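You operate a simulated robot arm through the tools that you are given. There is no shell and no other tool.

The job below is to be done with a simulated two-armed robot. You get a single attempt, and the scene is never put back.

Task
Pick up the dye bag from the top of the left plank bench with one hand, pass it to the other hand and put it on the free end of the centre plank.

It is judged by the outcome, as a careful person would: the job done as asked, and still so three seconds after it is handed in. It fails if anything else is knocked over, pushed out of place, dropped, spilled or broken.

Robot
Two 7-joint arms with two-finger grippers on one trunk, on a base that moves. Base frame: it is fixed to the floor where the robot stands at the start and does not move with it; the origin is under the middle of the robot, x ahead of it, y to its left, z up; the surface under the hand at the start is at about z = 64. Units: cm, degrees, N and s.
The left shoulder is at the start at [4.5, 16.4, 110.5], the right one opposite. With the tool pointing down near the work surface each hand reaches from about 10 to 70 cm from the robot's upright axis, wherever it stands, measured 20 degrees to its own side. Places, roughly: free end of the centre plank (17x24 cm) [-226, 58, 64]. Payload 2.45 kg a hand.
The tool frame of a hand sits at the grasp point between the pads (the TCP): z along the fingers, y along the line on which they close. The tips reach 2.6 cm beyond it. The gripper opens to 9.6 cm; its body begins 6.9 cm behind the TCP.
Orientation is told as [roll, pitch, yaw] about the base's x, y, z axes, in that order, counted from this pose: with the fingers straight down and closing along the base's y, the tool's x points along the base's -x, its y along +y and its z along -z.

Tools
- The arms move only by the tool play_rows. It takes "left_steps", "right_steps" or both (then of equal length, played together; a hand with none holds still); each is a list of rows, each an object of numbers (a shift or turn left out is 0, a gripper value left out holds the last): "dx", "dy", "dz": the shift along the base's x, y, z in cm; "wx", "wy", "wz": the turn, a rotation vector about the base's x, y, z in degrees; "hand": the finger opening in cm, from 0 to 9.6. In form: [{"dx": .., "dy": .., "dz": .., "wx": .., "wy": .., "wz": .., "hand": ..}, ...]. A call has 1 to 20 rows; each row is the pose to reach, as a shift and turn from the pose commanded when the call began. Rows are played at 5 a second. More than 5 cm and 8.6 degrees between two rows, or a gripper value outside its range, and nothing of the call is played. A pose out of reach is approached as far as the arm can. The call stops where the force on the tool passes 40 N (or 10 N more than at its start, if that is more) or the arm is blocked; 0.2 s more then pass. The fingers move at their own pace (about 11.99 cm/s each) and stop on an object; they squeeze with about 36 N. The grip force told is the motor's: it shows also when the fingers shut on nothing. Time passes only in rows, and 0.2 s behind the last, so rows that repeat a pose let the fingers close. The reply holds the time, the measured pose of the TCP, the force on the tool along the base axes, the opening and the grip force, in the units named above and with some noise, with the torque about the TCP (base axes, N m) and any sound that the robot's microphone picked up, and new pictures: "pictures" is both (left out), scene, wrist or none (wrist: the cameras of the hands that moved).
- Cameras (640 x 400 px; columns grow to the right, rows downward): "scene" is now at [10.11, 3.46, 156.1]; the picture's right is [0.50, -0.86, -0.00], its down [-0.78, -0.46, -0.42] and it looks along [0.36, 0.21, -0.91] (base axes); focal length 258 px, centre (320, 200). "left" rides on the left gripper at [8.2, -0.3, -9.8] in its tool frame; the picture's right is [0.04, 1.00, 0.00], its down [-0.73, 0.03, -0.68] and it looks along [-0.68, 0.03, 0.73] (tool axes); focal length 256 px, centre (320, 200). "right" rides on the right gripper at [8.2, 0.3, -9.8] in its tool frame; the picture's right is [-0.04, 1.00, 0.00], its down [-0.73, -0.03, -0.68] and it looks along [-0.68, -0.03, 0.73] (tool axes); focal length 256 px, centre (320, 200). There is no depth. A picture from a camera that has moved, and an enlarged one, comes with that camera's place and axes in the base frame and with its lens.
- lift_body(by): moves the trunk up (or, below 0, down) by that many cm; the arms and the scene camera ride with it, the base frame stays. It gives what a move gives, with no picture.
- steer(legs): drives the robot by 1 to 6 legs, each [ahead, left, turn to the left] in cm, cm and degrees, along the robot's own axes; the way and the turn of a leg run together, so that a leg with both is an arc; at most 150 cm and 180 degrees a leg. The arms and the cameras ride along, it lands a little off, and it stops where it bumps. It gives what a move gives, and a new picture of the scene camera.
- turn_head(pan, tilt): turns the head with the scene camera to pan (to the left, within 120 degrees either way) and tilt (down, from -29 to 69), counted from straight ahead of the robot (the tilt from the chest, where the trunk bows). It gives what a move gives, and a new picture of the scene camera.
- inspect(camera, box): a new picture of the part [left, top, right, bottom] of that camera's present view, enlarged. No time passes.
- hand_in(): hands the job in; it is judged then, once.

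Places have to be worked out from the pictures, the camera data and where the tool is seen. Open the grippers and draw the arms clear of the work before you hand the job in, unless the task says otherwise.

The tools are called as a command line: name --argument value ..., lists and objects as JSON in quotes. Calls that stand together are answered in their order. play_rows: Moves the arms, as the interface text tells. Its arguments: {"type":"object","properties":{"left_steps":{"type":"array","items":{"type":"object","properties":{"dx":{"type":"number"},"dy":{"type":"number"},"dz":{"type":"number"},"wx":{"type":"number"},"wy":{"type":"number"},"wz":{"type":"number"},"hand":{"type":"number"}}}},"right_steps":{"type":"array","items":{"type":"object","properties":{"dx":{"type":"number"},"dy":{"type":"number"},"dz":{"type":"number"},"wx":{"type":"number"},"wy":{"type":"number"},"wz":{"type":"number"},"hand":{"type":"number"}}}},"pictures":{"type":"string","enum":["both","scene","wrist","none"]}},"required":[]} The other tools are called the same way: lift_body (by) moves the trunk up or down; steer (legs) drives the base; turn_head (pan, tilt) turns the head that bears the scene camera; inspect (camera, box) takes an enlarged picture of a part of a camera's view; hand_in () hands the job in.

At the start:

```text
time_s: 0.0
left_position: [37.24, 39.41, 86.78]
left_tcp_rot: [0.0, 0.0, -0.1]
left_contact_force: [1.1, 0.5, -0.3]
left_moment: [-0.01, -0.03, -0.01]
left_grip_width: 9.61
left_grip_force: 0.0
right_position: [37.94, -5.32, 87.99]
right_tcp_rot: [-0.1, 0.1, 0.1]
right_contact_force: [0.9, 1.4, 0.9]
right_moment: [-0.02, 0.03, 0.02]
right_grip_width: 9.63
right_grip_force: 0.1
trunk travel left (down, up): [-27.5, 29.2]
robot x, y, heading: [-0.19, -0.01, 0.1]
head pan, tilt (commanded): [30.3, 64.8]
```

scene: 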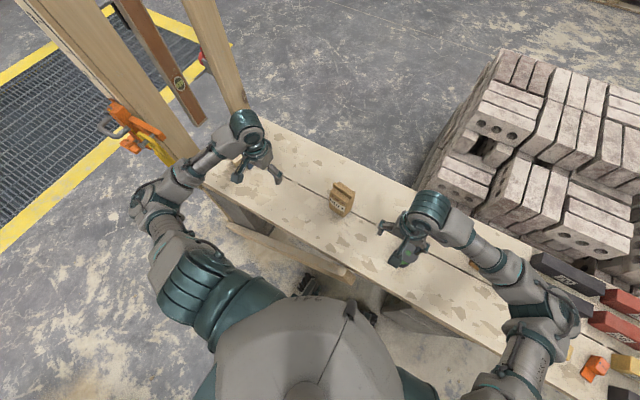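
right: 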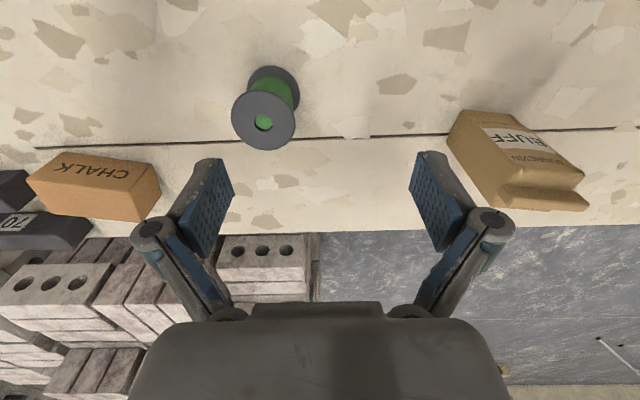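
left: 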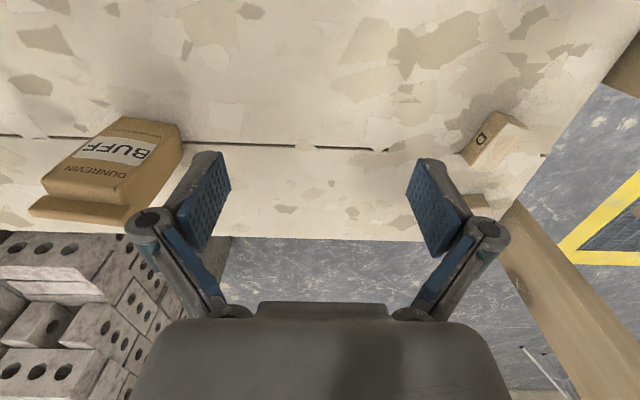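

The pictures show a bench in front of me with a tan bag labelled BUFF DUNREVIN on it, roughly between the two hands. I look closer before moving anything.

inspect --camera "scene" --box '[200, 100, 460, 280]'

inspect --camera "left" --box '[0, 90, 240, 240]'

inspect --camera "right" --box '[400, 80, 640, 230]'

```text
2.22 times, centred on (330, 190) of scene
camera zoom: at [10.11, 3.46, 156.1], right [0.5, -0.86, 0.0], down [-0.78, -0.46, -0.42], along [0.36, 0.21, -0.91], focal length 574 px, centre (298, 222)
```

zoom: 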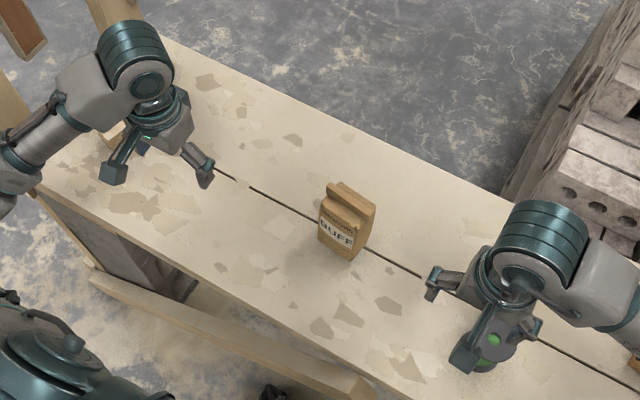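

```text
2.67 times, centred on (120, 165) of left
camera zoom: at [29.08, 38.86, 96.6], right [-0.04, 1.0, 0.0], down [0.73, 0.03, 0.68], along [0.68, 0.03, -0.74], focal length 683 px, centre (853, 293)
```

zoom: 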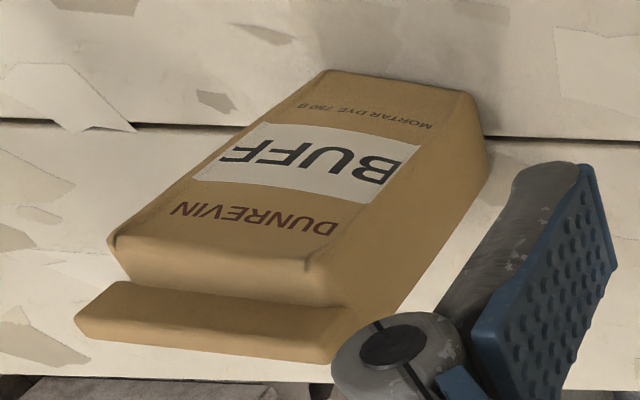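

```text
2.67 times, centred on (520, 155) of right
camera zoom: at [29.72, -4.86, 97.85], right [0.04, 1.0, 0.0], down [0.73, -0.03, 0.68], along [0.68, -0.03, -0.73], focal length 683 px, centre (-213, 320)
```

zoom: 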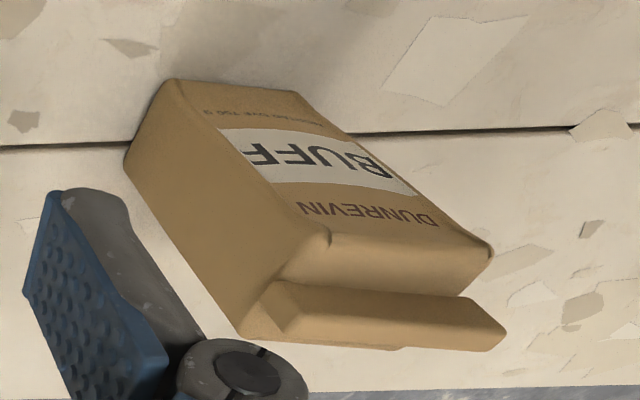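

The BUFF mortar dye bag stands upright on the front bench; from both wrist cameras I place its base at about x 45.5–50, y 13.5–20.3, and its top near z 78–80. Next I look around for the centre plank and other benches.

turn_head --pan 120 --tilt 25

turn_head --pan -120 --tilt 25

turn_head --pan 60 --tilt 25

turn_head --pan 0 --tilt 40

turn_head --pan -60 --tilt 30

```text
time_s: 1.6
left_position: [37.06, 39.18, 86.84]
left_tcp_rot: [0.1, -0.2, 0.0]
left_contact_force: [0.0, -1.4, -0.1]
left_moment: [0.03, -0.02, 0.0]
left_grip_width: 9.61
left_grip_force: 0.1
right_position: [37.82, -5.27, 88.05]
right_tcp_rot: [0.1, -0.2, 0.0]
right_contact_force: [0.1, -0.5, 0.0]
right_moment: [-0.01, 0.01, -0.03]
right_grip_width: 9.59
right_grip_force: 0.1
trunk travel left (down, up): [-27.5, 29.2]
robot x, y, heading: [-0.22, 0.12, -0.2]
head pan, tilt (commanded): [120.0, 25.0]
camera scene: at [0.25, 8.39, 161.67], right [0.87, 0.5, 0.0], down [0.21, -0.37, -0.91], along [-0.45, 0.78, -0.42], focal length 258 px, centre (320, 200)
```

scene: 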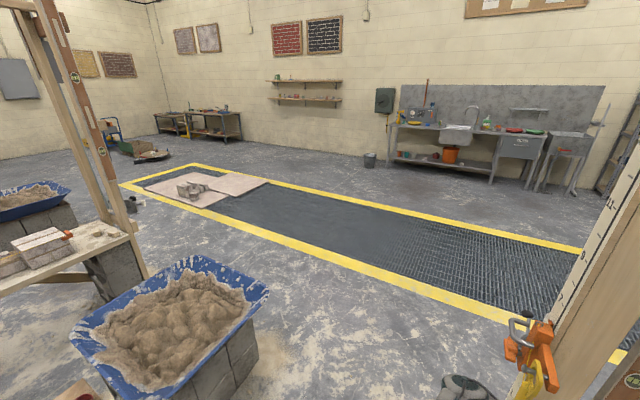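

```text
time_s: 5.0
left_position: [37.2, 39.2, 86.8]
left_tcp_rot: [0.0, -0.1, -0.1]
left_contact_force: [0.0, 1.3, -0.5]
left_moment: [0.0, -0.01, -0.01]
left_grip_width: 9.58
left_grip_force: 0.0
right_position: [37.58, -5.43, 87.99]
right_tcp_rot: [0.0, -0.1, 0.0]
right_contact_force: [-0.5, -0.3, 0.2]
right_moment: [0.03, -0.02, 0.01]
right_grip_width: 9.61
right_grip_force: 0.1
trunk travel left (down, up): [-27.5, 29.2]
robot x, y, heading: [-0.18, 0.18, -0.1]
head pan, tilt (commanded): [-120.0, 25.0]
camera scene: at [0.25, -7.59, 161.7], right [-0.87, 0.5, 0.0], down [0.21, 0.36, -0.91], along [-0.45, -0.79, -0.42], focal length 258 px, centre (320, 200)
```

scene: 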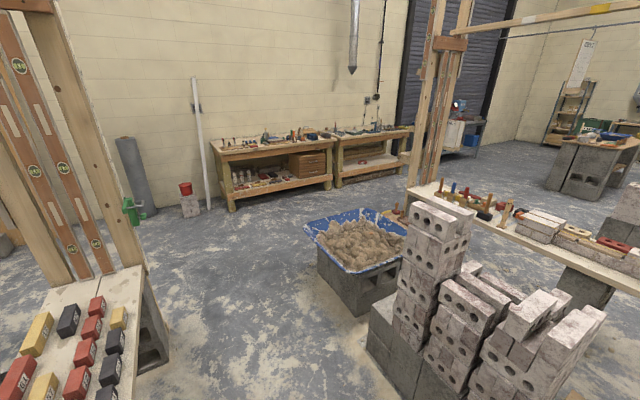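

```text
time_s: 7.7
left_position: [37.04, 39.18, 86.9]
left_tcp_rot: [0.0, -0.1, 0.0]
left_contact_force: [-0.1, -0.3, -0.4]
left_moment: [0.0, 0.0, 0.02]
left_grip_width: 9.58
left_grip_force: 0.0
right_position: [37.7, -5.41, 88.1]
right_tcp_rot: [0.1, -0.1, 0.1]
right_contact_force: [-1.1, -0.2, -0.5]
right_moment: [0.0, -0.03, -0.01]
right_grip_width: 9.59
right_grip_force: 0.1
trunk travel left (down, up): [-27.5, 29.2]
robot x, y, heading: [0.14, 0.18, -0.0]
head pan, tilt (commanded): [60.0, 25.0]
camera scene: at [9.48, 8.39, 161.64], right [0.87, -0.5, 0.0], down [-0.21, -0.37, -0.9], along [0.45, 0.78, -0.43], focal length 258 px, centre (320, 200)
```

scene: 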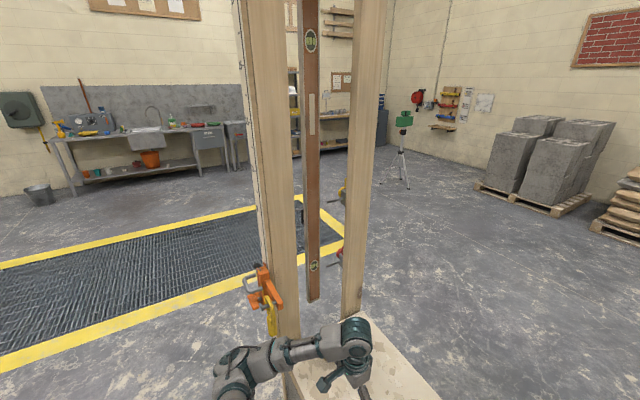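

```text
time_s: 9.0
left_position: [37.07, 39.33, 86.86]
left_tcp_rot: [0.1, -0.1, 0.0]
left_contact_force: [0.4, 0.0, -0.1]
left_moment: [0.02, -0.02, 0.03]
left_grip_width: 9.59
left_grip_force: 0.0
right_position: [37.67, -5.37, 87.99]
right_tcp_rot: [0.0, -0.1, 0.1]
right_contact_force: [0.3, 0.7, -0.7]
right_moment: [0.0, 0.0, 0.0]
right_grip_width: 9.62
right_grip_force: 0.0
trunk travel left (down, up): [-27.5, 29.2]
robot x, y, heading: [-0.05, 0.09, -0.2]
head pan, tilt (commanded): [0.0, 40.0]
camera scene: at [13.36, 0.4, 159.31], right [0.0, -1.0, 0.0], down [-0.65, 0.0, -0.76], along [0.76, 0.0, -0.65], focal length 258 px, centre (320, 200)
```

scene: 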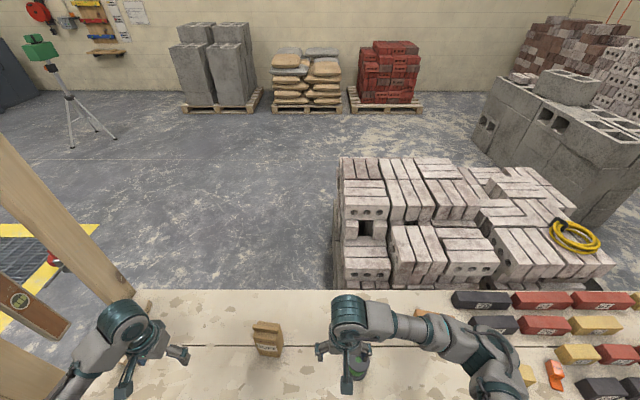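

```text
time_s: 10.3
left_position: [36.98, 39.16, 86.85]
left_tcp_rot: [0.0, -0.1, 0.0]
left_contact_force: [0.6, -0.4, 0.8]
left_moment: [-0.01, 0.02, 0.02]
left_grip_width: 9.59
left_grip_force: 0.1
right_position: [37.69, -5.41, 87.96]
right_tcp_rot: [0.0, -0.1, 0.1]
right_contact_force: [-0.2, 0.3, -1.0]
right_moment: [0.0, 0.02, 0.0]
right_grip_width: 9.6
right_grip_force: 0.1
trunk travel left (down, up): [-27.5, 29.2]
robot x, y, heading: [-0.12, -0.02, 0.1]
head pan, tilt (commanded): [-60.0, 30.0]
camera scene: at [9.39, -7.44, 160.87], right [-0.87, -0.5, 0.0], down [-0.25, 0.43, -0.87], along [0.43, -0.75, -0.5], focal length 258 px, centre (320, 200)
```

scene: 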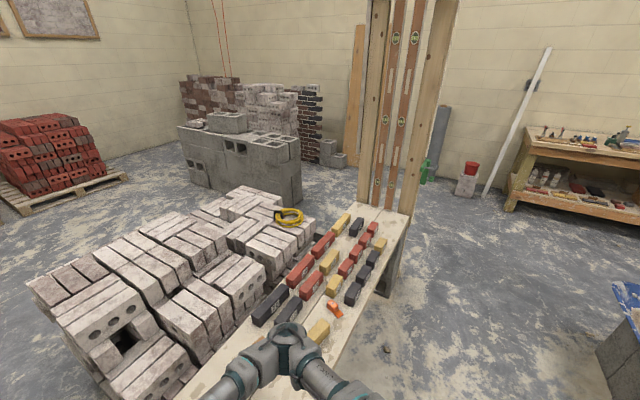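

The front bench has the only BUFF bag in view; the centre plank lies behind me with bricks on it and a timber post at its end, and mortar tubs stand in between. I turn the head back to look closer at that plank end.

turn_head --pan 120 --tilt 30

inspect --camera "scene" --box '[0, 120, 320, 320]'

inspect --camera "scene" --box '[0, 140, 160, 240]'

turn_head --pan -120 --tilt 35

inspect --camera "scene" --box '[320, 80, 640, 280]'

```text
time_s: 13.0
left_position: [36.96, 39.28, 86.93]
left_tcp_rot: [0.0, -0.1, -0.1]
left_contact_force: [0.6, 0.0, 0.3]
left_moment: [0.02, 0.02, 0.0]
left_grip_width: 9.59
left_grip_force: 0.1
right_position: [37.72, -5.41, 88.06]
right_tcp_rot: [-0.1, -0.1, -0.1]
right_contact_force: [0.0, 0.0, -0.2]
right_moment: [0.01, 0.0, 0.0]
right_grip_width: 9.59
right_grip_force: 0.0
trunk travel left (down, up): [-27.5, 29.2]
robot x, y, heading: [0.2, 0.07, 0.0]
head pan, tilt (commanded): [120.0, 30.0]
camera scene: at [0.34, 8.24, 160.87], right [0.87, 0.5, 0.0], down [0.25, -0.43, -0.87], along [-0.43, 0.75, -0.5], focal length 258 px, centre (320, 200)
```

scene: 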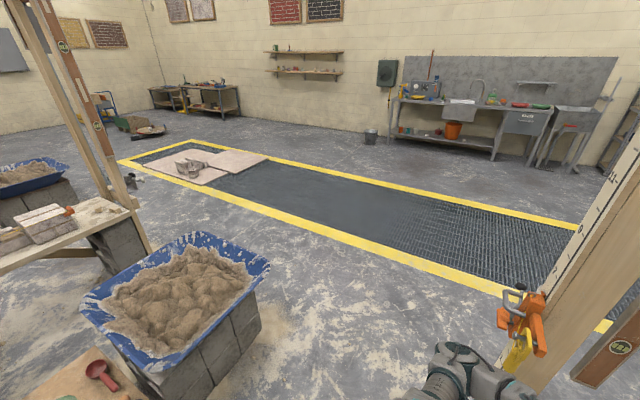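

```text
2.00 times, centred on (160, 220) of scene
camera zoom: at [0.34, 8.24, 160.87], right [0.87, 0.5, 0.0], down [0.25, -0.43, -0.87], along [-0.43, 0.75, -0.5], focal length 517 px, centre (640, 160)
```

zoom: 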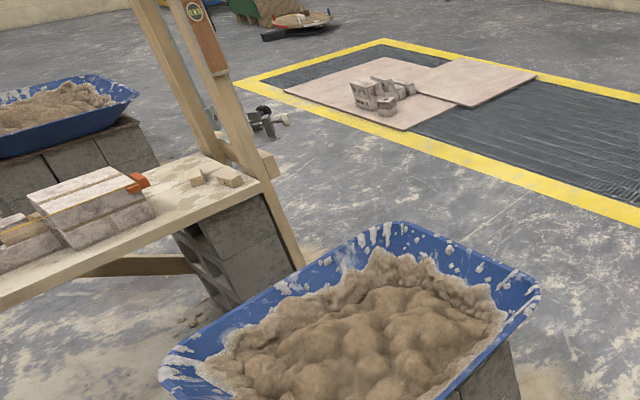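

```text
4.00 times, centred on (80, 190) of scene
camera zoom: at [0.34, 8.24, 160.87], right [0.87, 0.5, 0.0], down [0.25, -0.43, -0.87], along [-0.43, 0.75, -0.5], focal length 1034 px, centre (1280, 240)
```

zoom: 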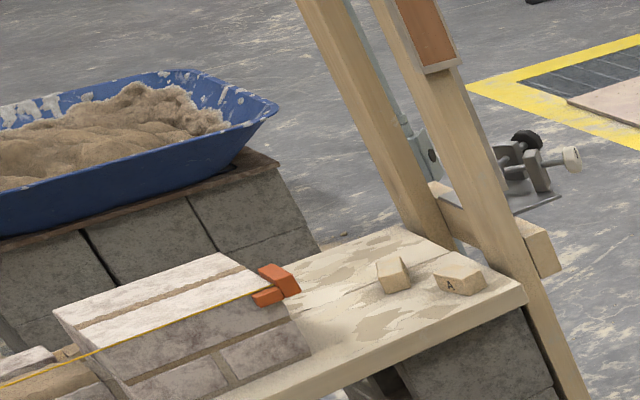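

```text
time_s: 16.4
left_position: [37.01, 39.3, 86.87]
left_tcp_rot: [-0.1, -0.1, 0.0]
left_contact_force: [0.0, 0.5, -0.3]
left_moment: [-0.01, 0.0, -0.01]
left_grip_width: 9.6
left_grip_force: 0.0
right_position: [37.58, -5.41, 87.99]
right_tcp_rot: [0.0, -0.1, 0.0]
right_contact_force: [0.6, -0.5, 0.4]
right_moment: [-0.01, -0.03, 0.01]
right_grip_width: 9.6
right_grip_force: 0.1
trunk travel left (down, up): [-27.5, 29.2]
robot x, y, heading: [-0.08, 0.01, -0.0]
head pan, tilt (commanded): [-120.0, 35.0]
camera scene: at [0.45, -7.24, 160.12], right [-0.87, 0.5, 0.0], down [0.28, 0.5, -0.82], along [-0.41, -0.71, -0.57], focal length 258 px, centre (320, 200)
```

scene: 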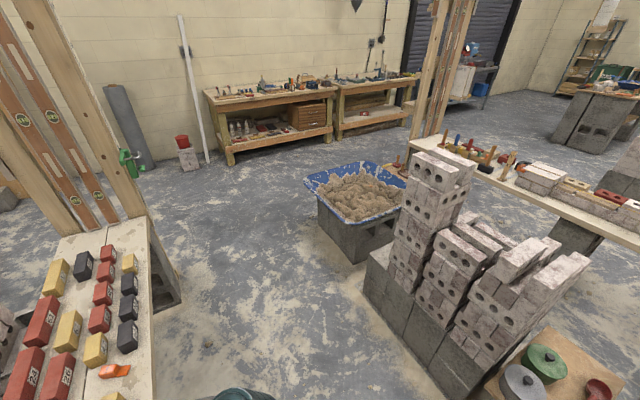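

```text
2.00 times, centred on (480, 180) of scene
camera zoom: at [0.45, -7.24, 160.12], right [-0.87, 0.5, 0.0], down [0.28, 0.5, -0.82], along [-0.41, -0.71, -0.57], focal length 517 px, centre (0, 240)
```

zoom: 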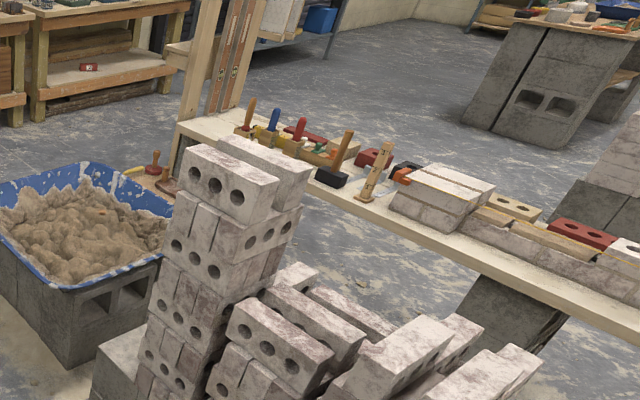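

The free end of the centre plank is best reached from its far side (x ≈ -275, facing +x), going round the tub at y ≈ 22–90. I will pick the bag up low with the right hand tilted forward, pass it to the left hand gripping from the top, and place it with the left; first I turn the right hand 60° forward well above the bench.

turn_head --pan 15 --tilt 58

play_rows --right_steps '[{"dx": -0.5, "dy": 2, "dz": 0.5, "wy": -7.5}, {"dx": -1, "dy": 5, "dz": 1, "wy": -15}, {"dx": -1.5, "dy": 8, "dz": 1, "wy": -22.5}, {"dx": -2, "dy": 11, "dz": 1, "wy": -30}, {"dx": -2.5, "dy": 14, "dz": 1, "wy": -37.5}, {"dx": -3, "dy": 17, "dz": 1, "wy": -45}, {"dx": -3, "dy": 20, "dz": 1, "wy": -52.5}, {"dx": -3, "dy": 23, "dz": 1, "wy": -60}]'

```text
time_s: 18.6
left_position: [36.96, 39.26, 86.84]
left_tcp_rot: [-0.1, -0.1, -0.1]
left_contact_force: [0.4, -0.6, 0.7]
left_moment: [0.01, 0.02, -0.01]
left_grip_width: 9.59
left_grip_force: 0.1
right_position: [37.53, -5.46, 88.0]
right_tcp_rot: [-0.1, -0.1, 0.0]
right_contact_force: [-0.2, 0.6, 0.2]
right_moment: [0.0, 0.03, -0.02]
right_grip_width: 9.59
right_grip_force: 0.1
trunk travel left (down, up): [-27.5, 29.2]
robot x, y, heading: [-0.25, 0.12, -0.1]
head pan, tilt (commanded): [15.0, 58.0]
camera scene: at [11.51, 2.17, 156.87], right [0.26, -0.97, 0.0], down [-0.82, -0.22, -0.53], along [0.51, 0.14, -0.85], focal length 258 px, centre (320, 200)
```

scene: 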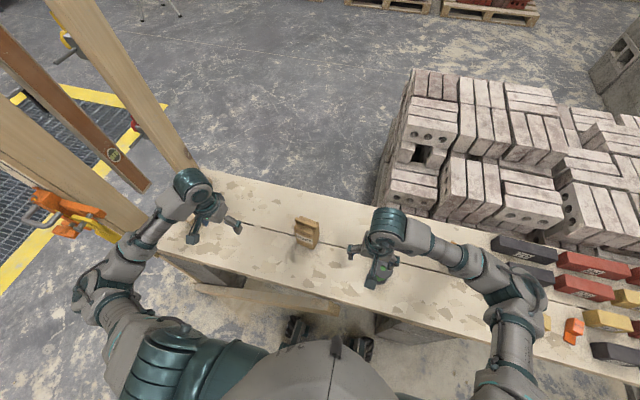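

```text
time_s: 20.4
left_position: [37.12, 39.34, 86.84]
left_tcp_rot: [-0.2, 0.1, -0.1]
left_contact_force: [0.2, -0.9, -0.6]
left_moment: [0.01, 0.04, -0.01]
left_grip_width: 9.61
left_grip_force: 0.0
right_position: [34.57, 17.59, 89.08]
right_tcp_rot: [-0.1, -60.3, 0.1]
right_contact_force: [0.9, 0.3, -0.3]
right_moment: [-0.02, 0.01, -0.02]
right_grip_width: 9.6
right_grip_force: 0.0
trunk travel left (down, up): [-27.5, 29.2]
robot x, y, heading: [-0.13, -0.25, 0.1]
head pan, tilt (commanded): [15.0, 58.0]
camera scene: at [11.44, 2.76, 156.86], right [0.26, -0.97, 0.0], down [-0.82, -0.22, -0.53], along [0.51, 0.13, -0.85], focal length 258 px, centre (320, 200)
camera right: at [21.94, 18.07, 86.95], right [0.02, 1.0, 0.03], down [-0.23, -0.03, 0.97], along [0.97, -0.03, 0.23], focal length 256 px, centre (320, 200)
```

scene: 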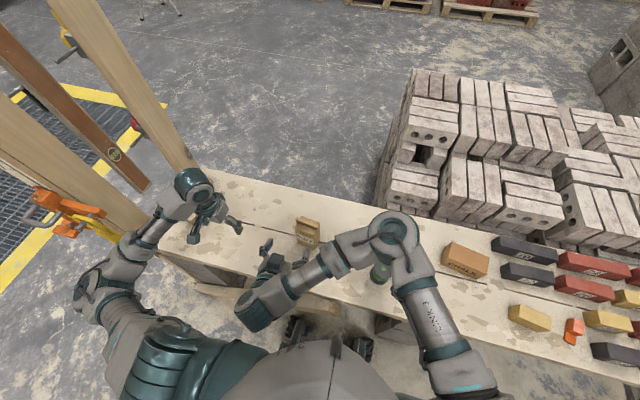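
right: 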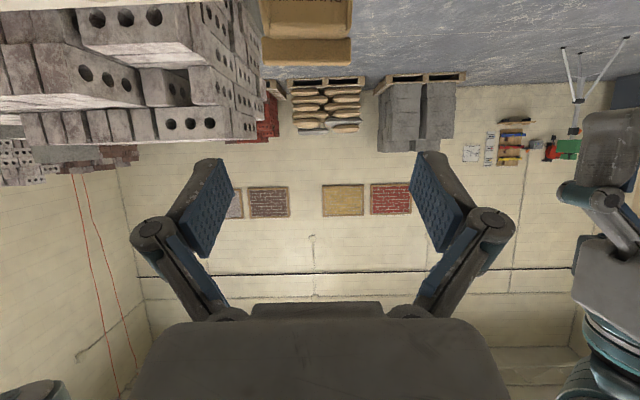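

The right hand reached the tilted pose cleanly; the bag's fold top reads z ≈ 80 and its centre y ≈ 16.5. Now I lower the hand to a pre-grasp behind the bag and turn it -6° to match the bag's yaw.

play_rows --right_steps '[{"dx": 0.2, "dy": 0, "dz": -2.5, "wz": -1}, {"dx": 0.4, "dy": 0, "dz": -5, "wz": -2}, {"dx": 0.6, "dy": 0.2, "dz": -7.5, "wz": -3}, {"dx": 0.8, "dy": 0.3, "dz": -10, "wz": -4.5}, {"dx": 1, "dy": 0.3, "dz": -13, "wz": -6}]'

inspect --camera "scene" --box '[200, 170, 440, 320]'

inspect --camera "left" --box '[0, 90, 240, 240]'

```text
time_s: 21.6
left_position: [37.11, 39.27, 86.81]
left_tcp_rot: [0.1, 0.0, 0.1]
left_contact_force: [0.2, -0.9, 0.2]
left_moment: [0.01, -0.02, 0.02]
left_grip_width: 9.6
left_grip_force: 0.1
right_position: [35.62, 18.02, 75.73]
right_tcp_rot: [0.0, -60.2, -6.0]
right_contact_force: [0.8, -0.6, 0.8]
right_moment: [0.0, 0.0, -0.01]
right_grip_width: 9.62
right_grip_force: 0.0
trunk travel left (down, up): [-27.5, 29.2]
robot x, y, heading: [-0.37, 0.07, -0.0]
head pan, tilt (commanded): [15.0, 58.0]
camera scene: at [11.46, 2.53, 156.87], right [0.26, -0.97, 0.0], down [-0.82, -0.22, -0.53], along [0.51, 0.13, -0.85], focal length 258 px, centre (320, 200)
camera right: at [23.12, 19.7, 73.72], right [0.12, 0.99, 0.03], down [-0.23, -0.01, 0.97], along [0.97, -0.13, 0.22], focal length 256 px, centre (320, 200)
```

scene: 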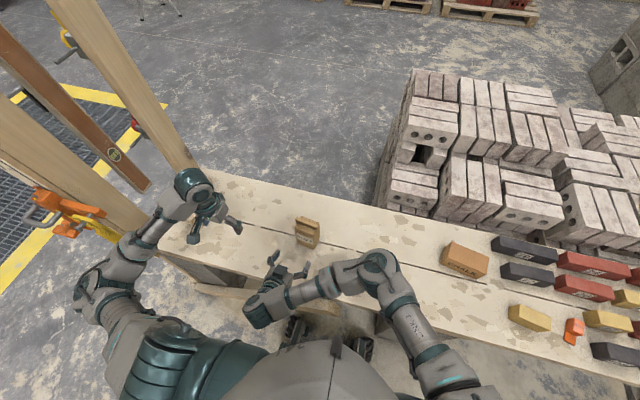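
right: 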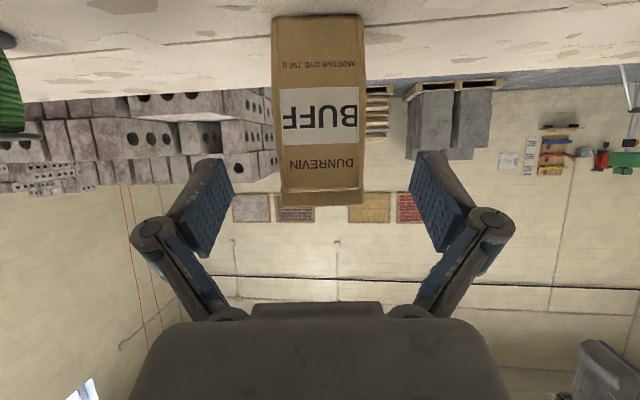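

```text
2.67 times, centred on (320, 245) of scene
camera zoom: at [11.46, 2.53, 156.87], right [0.26, -0.97, 0.0], down [-0.82, -0.22, -0.53], along [0.51, 0.13, -0.85], focal length 689 px, centre (320, 80)
```

zoom: 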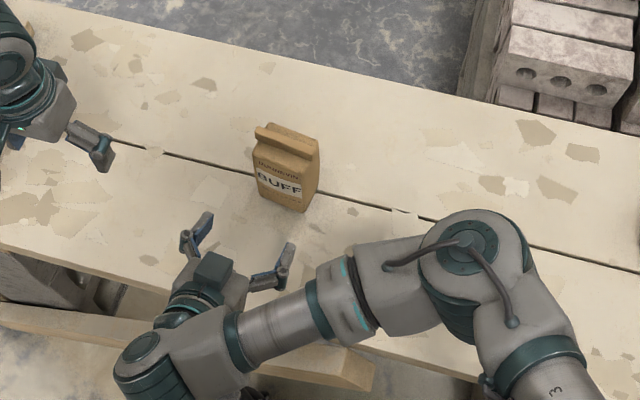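

```text
2.67 times, centred on (120, 165) of left
camera zoom: at [28.84, 38.8, 96.72], right [-0.04, 1.0, 0.0], down [0.73, 0.03, 0.68], along [0.68, 0.03, -0.73], focal length 683 px, centre (853, 293)
```

zoom: 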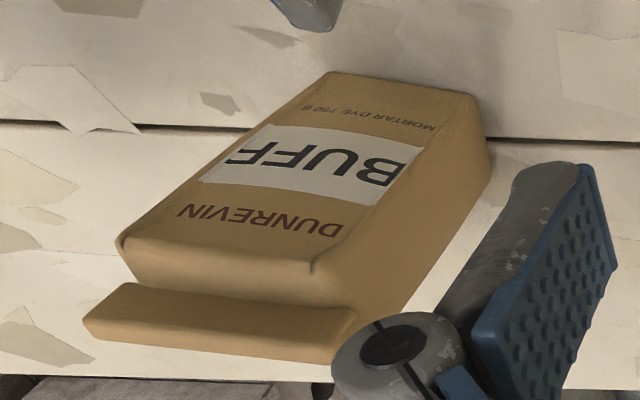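

The front face of the bag is squarely in view; I place the bag's centre at about (48.2, 16.7) with yaw ≈ -7.5°. I advance along the tool axis so the open fingers straddle it about 5.5 cm above the bench.

play_rows --right_steps '[{"dx": 2.5, "dy": -0.25, "dz": -1.3, "wz": -1.5}, {"dx": 5, "dy": -0.5, "dz": -2.6, "wz": -1.5}, {"dx": 7.5, "dy": -0.8, "dz": -3.8, "wz": -1.5}, {"dx": 10, "dy": -1.1, "dz": -5, "wz": -1.5}, {"dx": 12.3, "dy": -1.35, "dz": -6.2, "wz": -1.5}]'

inspect --camera "scene" --box '[240, 180, 400, 280]'

inspect --camera "left" --box '[0, 50, 320, 250]'

```text
time_s: 22.8
left_position: [37.2, 39.15, 86.87]
left_tcp_rot: [0.2, 0.0, 0.0]
left_contact_force: [0.2, 0.1, -0.7]
left_moment: [-0.04, -0.01, 0.0]
left_grip_width: 9.58
left_grip_force: 0.0
right_position: [47.78, 16.44, 69.84]
right_tcp_rot: [-0.1, -60.1, -7.3]
right_contact_force: [-0.2, -0.7, 0.0]
right_moment: [0.0, 0.0, -0.04]
right_grip_width: 9.59
right_grip_force: 0.0
trunk travel left (down, up): [-27.5, 29.2]
robot x, y, heading: [-0.26, 0.09, 0.1]
head pan, tilt (commanded): [15.0, 58.0]
camera scene: at [11.54, 2.47, 156.86], right [0.26, -0.97, 0.0], down [-0.82, -0.22, -0.53], along [0.51, 0.13, -0.85], focal length 258 px, centre (320, 200)
camera right: at [35.41, 18.51, 67.73], right [0.15, 0.99, 0.03], down [-0.22, 0.0, 0.97], along [0.96, -0.15, 0.22], focal length 256 px, centre (320, 200)
```

scene: 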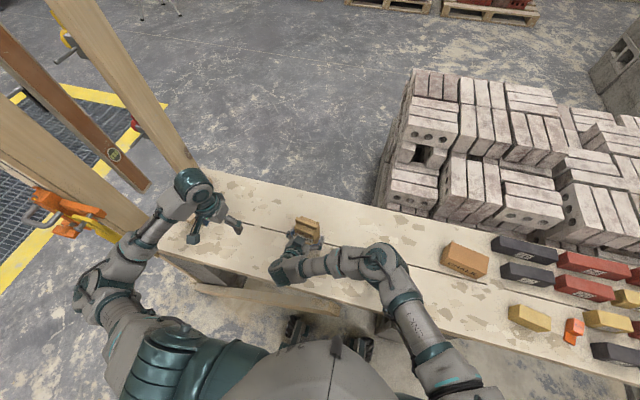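
right: 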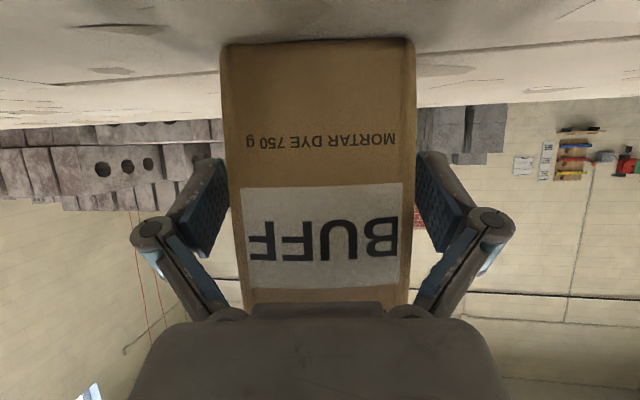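

```text
4.00 times, centred on (320, 230) of scene
camera zoom: at [11.54, 2.47, 156.86], right [0.26, -0.97, 0.0], down [-0.82, -0.22, -0.53], along [0.51, 0.13, -0.85], focal length 1034 px, centre (320, 80)
```

zoom: 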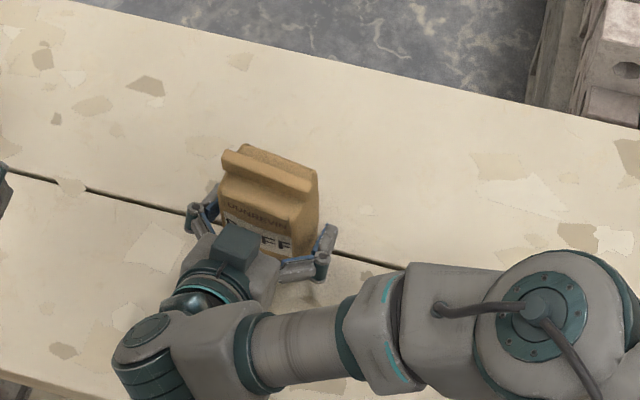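

```text
2.00 times, centred on (160, 150) of left
camera zoom: at [28.86, 38.78, 96.72], right [-0.04, 1.0, 0.0], down [0.73, 0.03, 0.68], along [0.68, 0.03, -0.73], focal length 512 px, centre (640, 300)
```

zoom: 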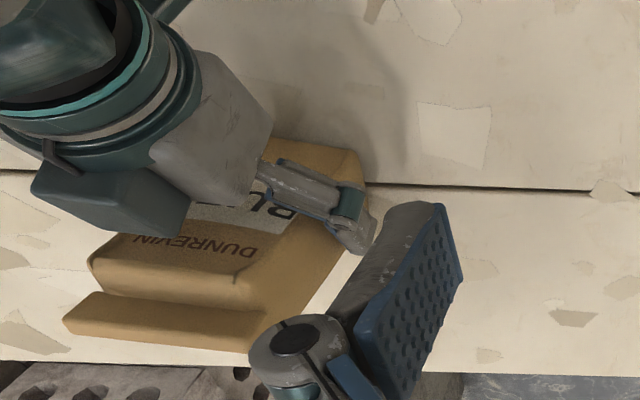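

The bag sits centred between the open right fingers, tips about 4 cm past its front face. I close the right gripper and let it settle.

play_rows --right_steps '[{"hand": 5}, {"hand": 5}, {"hand": 5}, {"hand": 5}, {"hand": 5}]' --pictures "both"

```text
time_s: 24.0
left_position: [36.94, 39.33, 86.78]
left_tcp_rot: [0.0, -0.1, -0.1]
left_contact_force: [0.5, 0.2, 0.1]
left_moment: [-0.02, -0.03, 0.02]
left_grip_width: 9.61
left_grip_force: 0.1
right_position: [47.79, 16.47, 69.83]
right_tcp_rot: [0.0, -60.0, -7.5]
right_contact_force: [1.6, 2.6, 3.0]
right_moment: [0.22, -0.11, 0.07]
right_grip_width: 8.47
right_grip_force: 35.7
trunk travel left (down, up): [-27.5, 29.2]
robot x, y, heading: [0.13, -0.33, -0.0]
head pan, tilt (commanded): [15.0, 58.0]
camera scene: at [11.47, 2.53, 156.87], right [0.26, -0.97, 0.0], down [-0.82, -0.22, -0.53], along [0.51, 0.13, -0.85], focal length 258 px, centre (320, 200)
camera right: at [35.36, 18.56, 67.77], right [0.15, 0.99, 0.03], down [-0.23, 0.0, 0.97], along [0.96, -0.15, 0.22], focal length 256 px, centre (320, 200)
```

scene: 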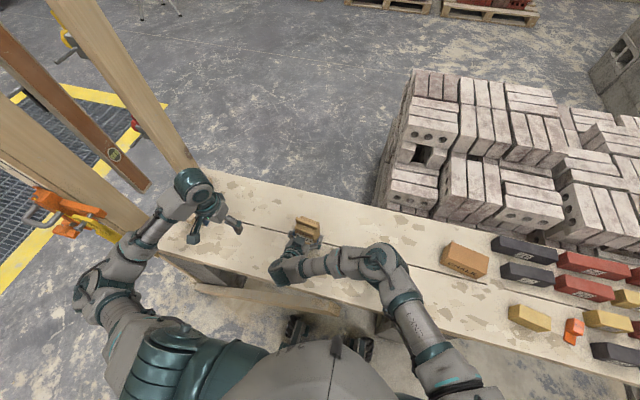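
right: 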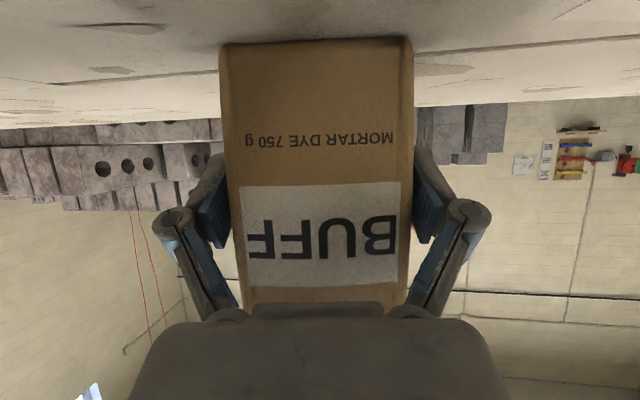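

The right gripper stopped on the bag at 8.5 cm with 36 N. I lift it straight up 10 cm and check it follows without slipping.

play_rows --right_steps '[{"dz": 1, "hand": 5}, {"dz": 2.5, "hand": 5}, {"dz": 4, "hand": 5}, {"dz": 6, "hand": 5}, {"dz": 8, "hand": 5}, {"dz": 10, "hand": 5}, {"dz": 10, "hand": 5}]'

inspect --camera "left" --box '[0, 50, 320, 250]'

inspect --camera "scene" --box '[220, 160, 420, 285]'

```text
time_s: 25.6
left_position: [36.99, 39.29, 86.83]
left_tcp_rot: [-0.1, -0.1, 0.0]
left_contact_force: [0.1, -0.6, -0.1]
left_moment: [0.01, 0.02, -0.05]
left_grip_width: 9.6
left_grip_force: 0.0
right_position: [47.77, 16.57, 79.9]
right_tcp_rot: [-0.1, -60.0, -7.5]
right_contact_force: [-0.6, -0.6, -7.2]
right_moment: [0.0, 0.04, 0.03]
right_grip_width: 8.46
right_grip_force: 36.2
trunk travel left (down, up): [-27.5, 29.2]
robot x, y, heading: [0.19, -0.07, 0.3]
head pan, tilt (commanded): [15.0, 58.0]
camera scene: at [11.66, 2.53, 156.85], right [0.26, -0.97, 0.0], down [-0.82, -0.22, -0.53], along [0.51, 0.13, -0.85], focal length 258 px, centre (320, 200)
camera right: at [35.44, 18.68, 77.89], right [0.15, 0.99, 0.03], down [-0.22, 0.0, 0.97], along [0.96, -0.15, 0.22], focal length 256 px, centre (320, 200)
```

scene: 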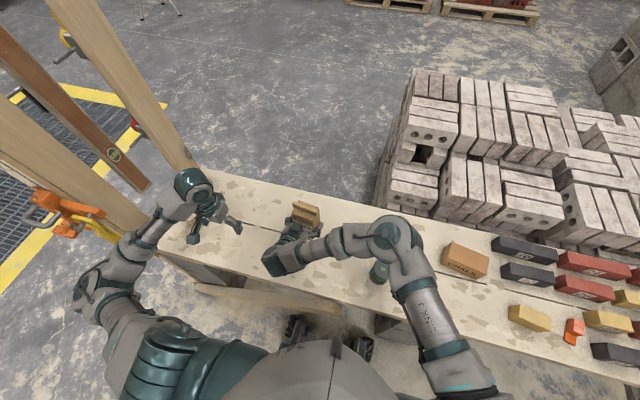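
right: 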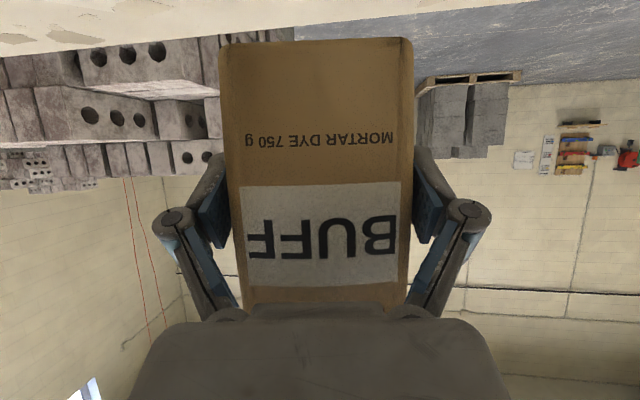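

```text
2.00 times, centred on (160, 150) of left
camera zoom: at [28.9, 38.8, 96.69], right [-0.04, 1.0, 0.0], down [0.73, 0.03, 0.68], along [0.68, 0.03, -0.73], focal length 512 px, centre (640, 300)
```

zoom: 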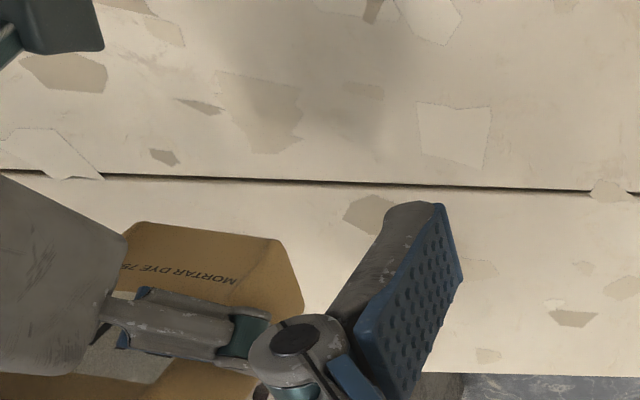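

```text
3.20 times, centred on (320, 222) of scene
camera zoom: at [11.66, 2.53, 156.85], right [0.26, -0.97, 0.0], down [-0.82, -0.22, -0.53], along [0.51, 0.13, -0.85], focal length 827 px, centre (320, 128)
```

zoom: 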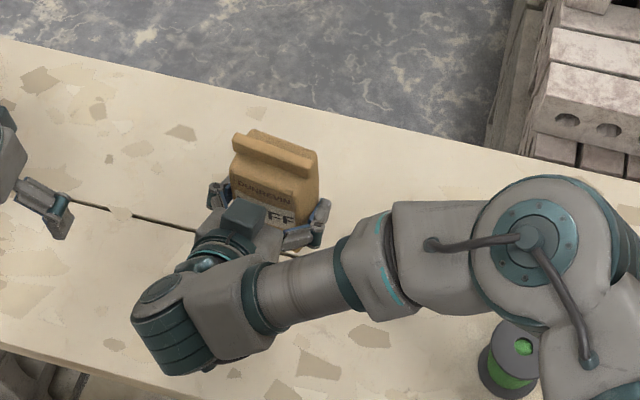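

The bag rose with the hand (about 7 N, so 750 g) and did not slip. Now I raise the left hand and bring it above the bag, turned -7.5° to match, staying well clear at z ≈ 103.

play_rows --left_steps '[{"dz": 4}, {"dz": 8}, {"dz": 12}, {"dx": 1, "dy": -2, "dz": 16, "wz": -1}, {"dx": 3, "dy": -6, "dz": 16, "wz": -2}, {"dx": 5, "dy": -10, "dz": 16, "wz": -3.5}, {"dx": 7, "dy": -14, "dz": 16, "wz": -5}, {"dx": 9, "dy": -18, "dz": 16, "wz": -6}, {"dx": 11, "dy": -21.5, "dz": 16, "wz": -7}, {"dx": 11.4, "dy": -22.85, "dz": 16, "wz": -7.5}, {"dx": 11.4, "dy": -22.85, "dz": 16, "wz": -7.5}]'

inspect --camera "left" --box '[200, 100, 440, 250]'

```text
time_s: 28.0
left_position: [48.52, 16.56, 102.81]
left_tcp_rot: [0.0, -0.1, -7.5]
left_contact_force: [-0.7, 0.0, -0.6]
left_moment: [-0.04, -0.01, 0.0]
left_grip_width: 9.58
left_grip_force: 0.0
right_position: [47.88, 16.63, 79.88]
right_tcp_rot: [-0.3, -60.2, -7.3]
right_contact_force: [0.5, 0.5, -7.5]
right_moment: [0.03, -0.02, 0.0]
right_grip_width: 8.48
right_grip_force: 35.8
trunk travel left (down, up): [-27.5, 29.2]
robot x, y, heading: [-0.13, 0.1, -0.1]
head pan, tilt (commanded): [15.0, 58.0]
camera scene: at [11.77, 2.36, 156.85], right [0.26, -0.97, 0.0], down [-0.82, -0.22, -0.52], along [0.51, 0.13, -0.85], focal length 258 px, centre (320, 200)
camera left: at [40.33, 17.08, 112.77], right [0.09, 1.0, 0.0], down [0.73, -0.07, 0.68], along [0.68, -0.06, -0.73], focal length 256 px, centre (320, 200)
```

scene: 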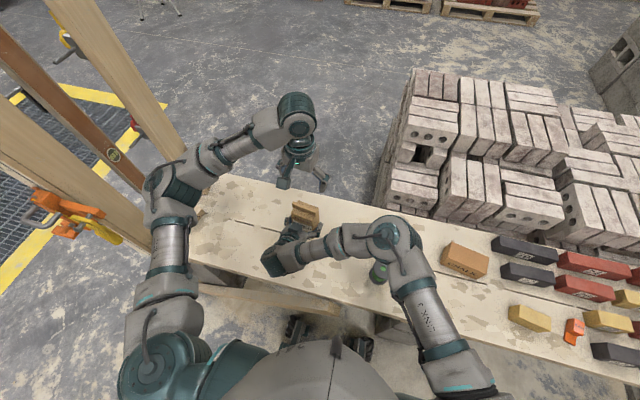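
left: 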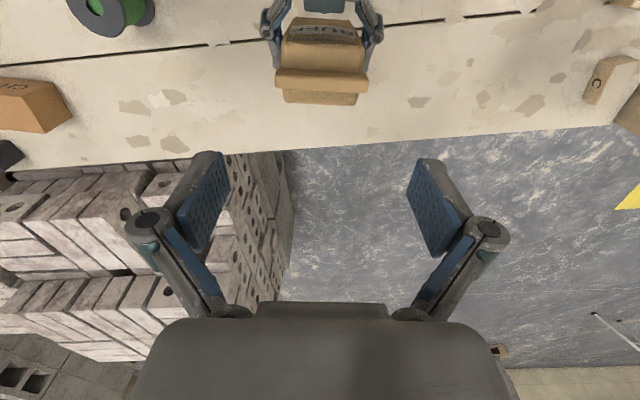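

```text
2.67 times, centred on (320, 175) of left
camera zoom: at [40.33, 17.08, 112.77], right [0.09, 1.0, 0.0], down [0.73, -0.07, 0.68], along [0.68, -0.06, -0.73], focal length 683 px, centre (320, 267)
```

zoom: 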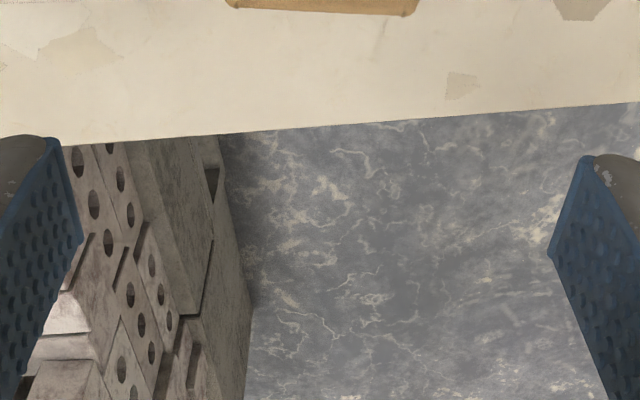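

The left hand is centred over the bag laterally (bag at column ≈ 321 of 320), with the fold about 8 cm wide. I zoom in to check the yaw and depth position before descending.

inspect --camera "left" --box '[240, 0, 400, 100]'

inspect --camera "scene" --box '[220, 80, 420, 285]'

```text
4.00 times, centred on (320, 50) of left
camera zoom: at [40.33, 17.08, 112.77], right [0.09, 1.0, 0.0], down [0.73, -0.07, 0.68], along [0.68, -0.06, -0.73], focal length 1024 px, centre (320, 800)
```

zoom: 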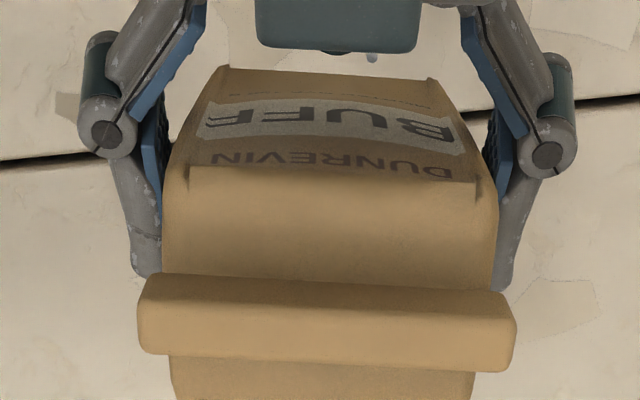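

```text
1.95 times, centred on (320, 182) of scene
camera zoom: at [11.77, 2.36, 156.85], right [0.26, -0.97, 0.0], down [-0.82, -0.22, -0.52], along [0.51, 0.13, -0.85], focal length 504 px, centre (320, 234)
```

zoom: 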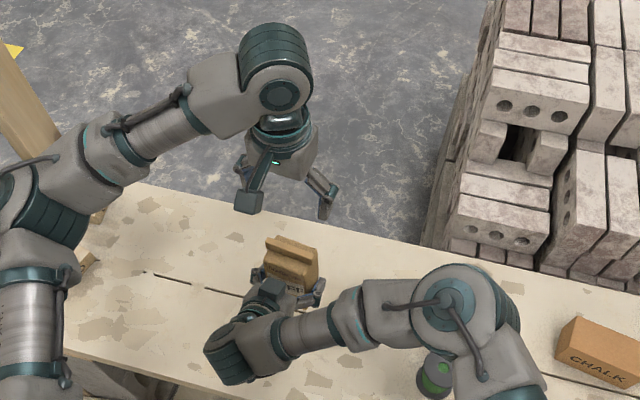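

Yaw matches, and the bag's centre reads about (48.1, 16.7) with its fold top at z ≈ 90. I shift by (-0.3, +0.1) and descend to z = 94, just above the fold, then look again.

play_rows --left_steps '[{"dx": -0.3, "dy": 0.1, "dz": -3}, {"dx": -0.3, "dy": 0.1, "dz": -6}, {"dx": -0.3, "dy": 0.1, "dz": -8.8}, {"dx": -0.3, "dy": 0.1, "dz": -8.8}]'

inspect --camera "left" --box '[160, 60, 480, 260]'

inspect --camera "scene" --box '[220, 80, 420, 285]'

```text
time_s: 29.0
left_position: [48.26, 16.67, 93.9]
left_tcp_rot: [0.0, -0.1, -7.4]
left_contact_force: [-0.7, -0.7, 1.2]
left_moment: [0.01, -0.01, 0.04]
left_grip_width: 9.62
left_grip_force: 0.0
right_position: [47.98, 16.62, 79.97]
right_tcp_rot: [-0.1, -60.1, -7.4]
right_contact_force: [0.1, -1.0, -7.9]
right_moment: [0.0, 0.01, 0.0]
right_grip_width: 8.47
right_grip_force: 35.9
trunk travel left (down, up): [-27.5, 29.2]
robot x, y, heading: [0.02, -0.2, -0.1]
head pan, tilt (commanded): [15.0, 58.0]
camera scene: at [11.74, 2.34, 156.85], right [0.26, -0.97, 0.0], down [-0.82, -0.22, -0.53], along [0.51, 0.13, -0.85], focal length 258 px, centre (320, 200)
camera left: at [40.08, 17.16, 103.8], right [0.09, 1.0, 0.0], down [0.73, -0.07, 0.68], along [0.68, -0.06, -0.73], focal length 256 px, centre (320, 200)
```

scene: 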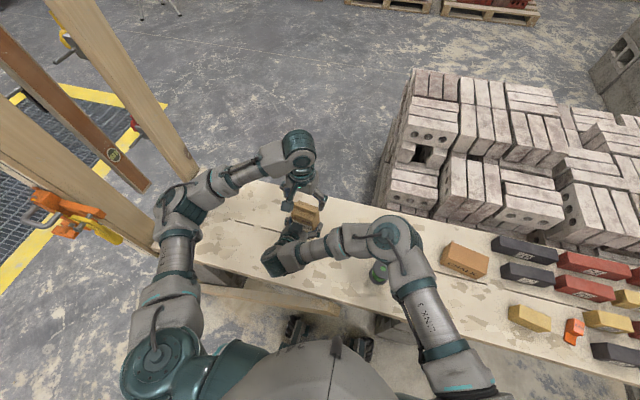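
left: 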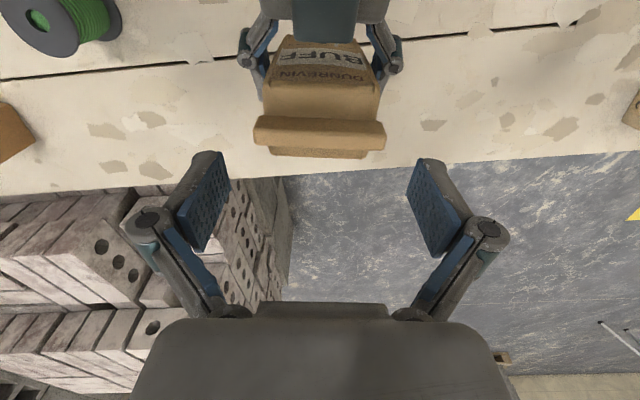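

```text
2.00 times, centred on (320, 160) of left
camera zoom: at [40.08, 17.16, 103.8], right [0.09, 1.0, 0.0], down [0.73, -0.07, 0.68], along [0.68, -0.06, -0.73], focal length 512 px, centre (320, 280)
```

zoom: 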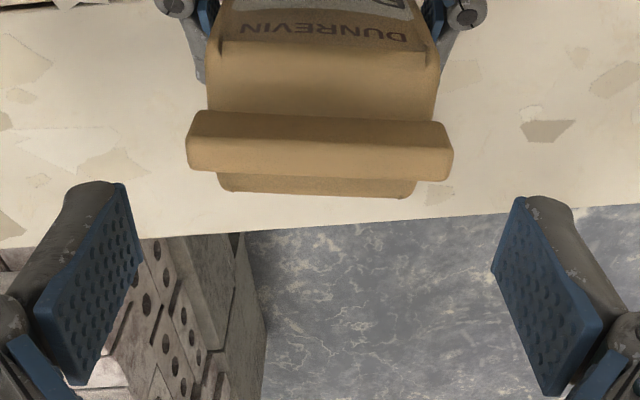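

```text
1.95 times, centred on (320, 182) of scene
camera zoom: at [11.74, 2.34, 156.85], right [0.26, -0.97, 0.0], down [-0.82, -0.22, -0.53], along [0.51, 0.13, -0.85], focal length 504 px, centre (320, 234)
```

zoom: 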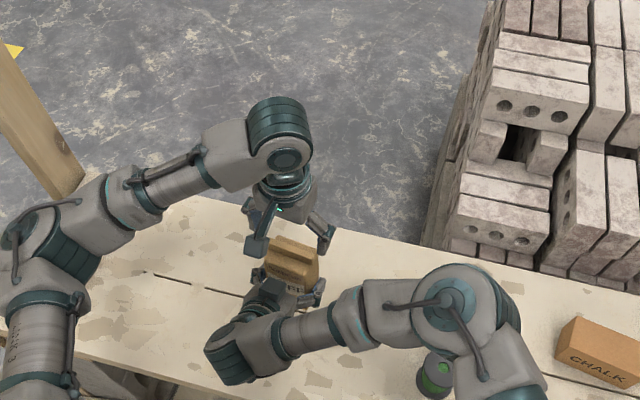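

The fold is centred (column 320) with about 0.8 cm clearance to each pad. I descend in small steps so the pads pass either side of it.

play_rows --left_steps '[{"dz": -1.3}, {"dz": -2.6}, {"dz": -3.9}, {"dz": -3.9}]' --pictures "wrist"

inspect --camera "left" --box '[160, 100, 480, 300]'

```text
time_s: 30.0
left_position: [48.27, 16.58, 89.99]
left_tcp_rot: [0.1, -0.1, -7.5]
left_contact_force: [-0.5, -0.2, 0.6]
left_moment: [-0.01, 0.01, 0.01]
left_grip_width: 9.59
left_grip_force: 0.1
right_position: [47.94, 16.68, 79.84]
right_tcp_rot: [0.0, -60.1, -7.3]
right_contact_force: [-0.4, 0.3, -7.3]
right_moment: [-0.03, 0.03, 0.03]
right_grip_width: 8.49
right_grip_force: 36.1
trunk travel left (down, up): [-27.5, 29.2]
robot x, y, heading: [-0.04, 0.15, 0.1]
head pan, tilt (commanded): [15.0, 58.0]
camera left: at [40.07, 17.14, 99.94], right [0.09, 1.0, 0.0], down [0.73, -0.07, 0.68], along [0.68, -0.06, -0.73], focal length 256 px, centre (320, 200)
```

left: 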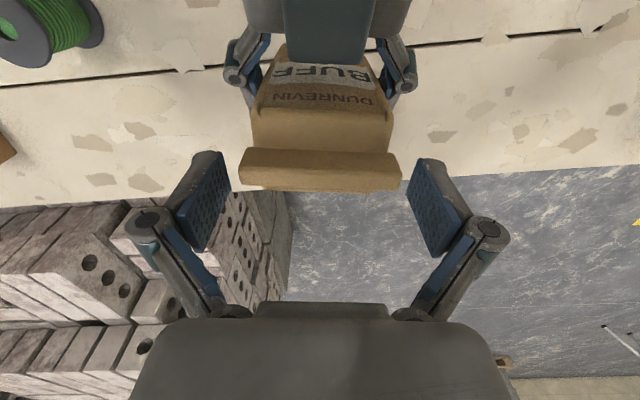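

```text
2.00 times, centred on (320, 200) of left
camera zoom: at [40.07, 17.14, 99.94], right [0.09, 1.0, 0.0], down [0.73, -0.07, 0.68], along [0.68, -0.06, -0.73], focal length 512 px, centre (320, 200)
```

zoom: 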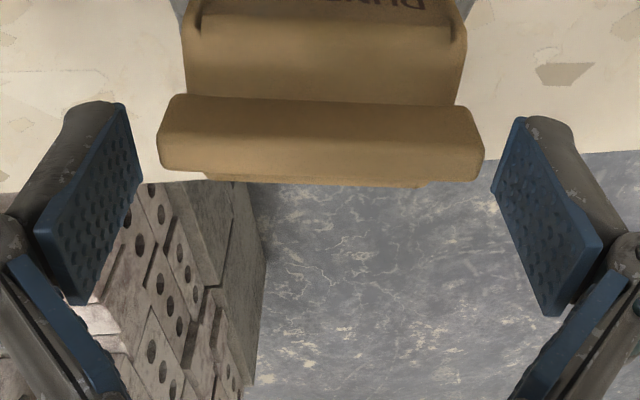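

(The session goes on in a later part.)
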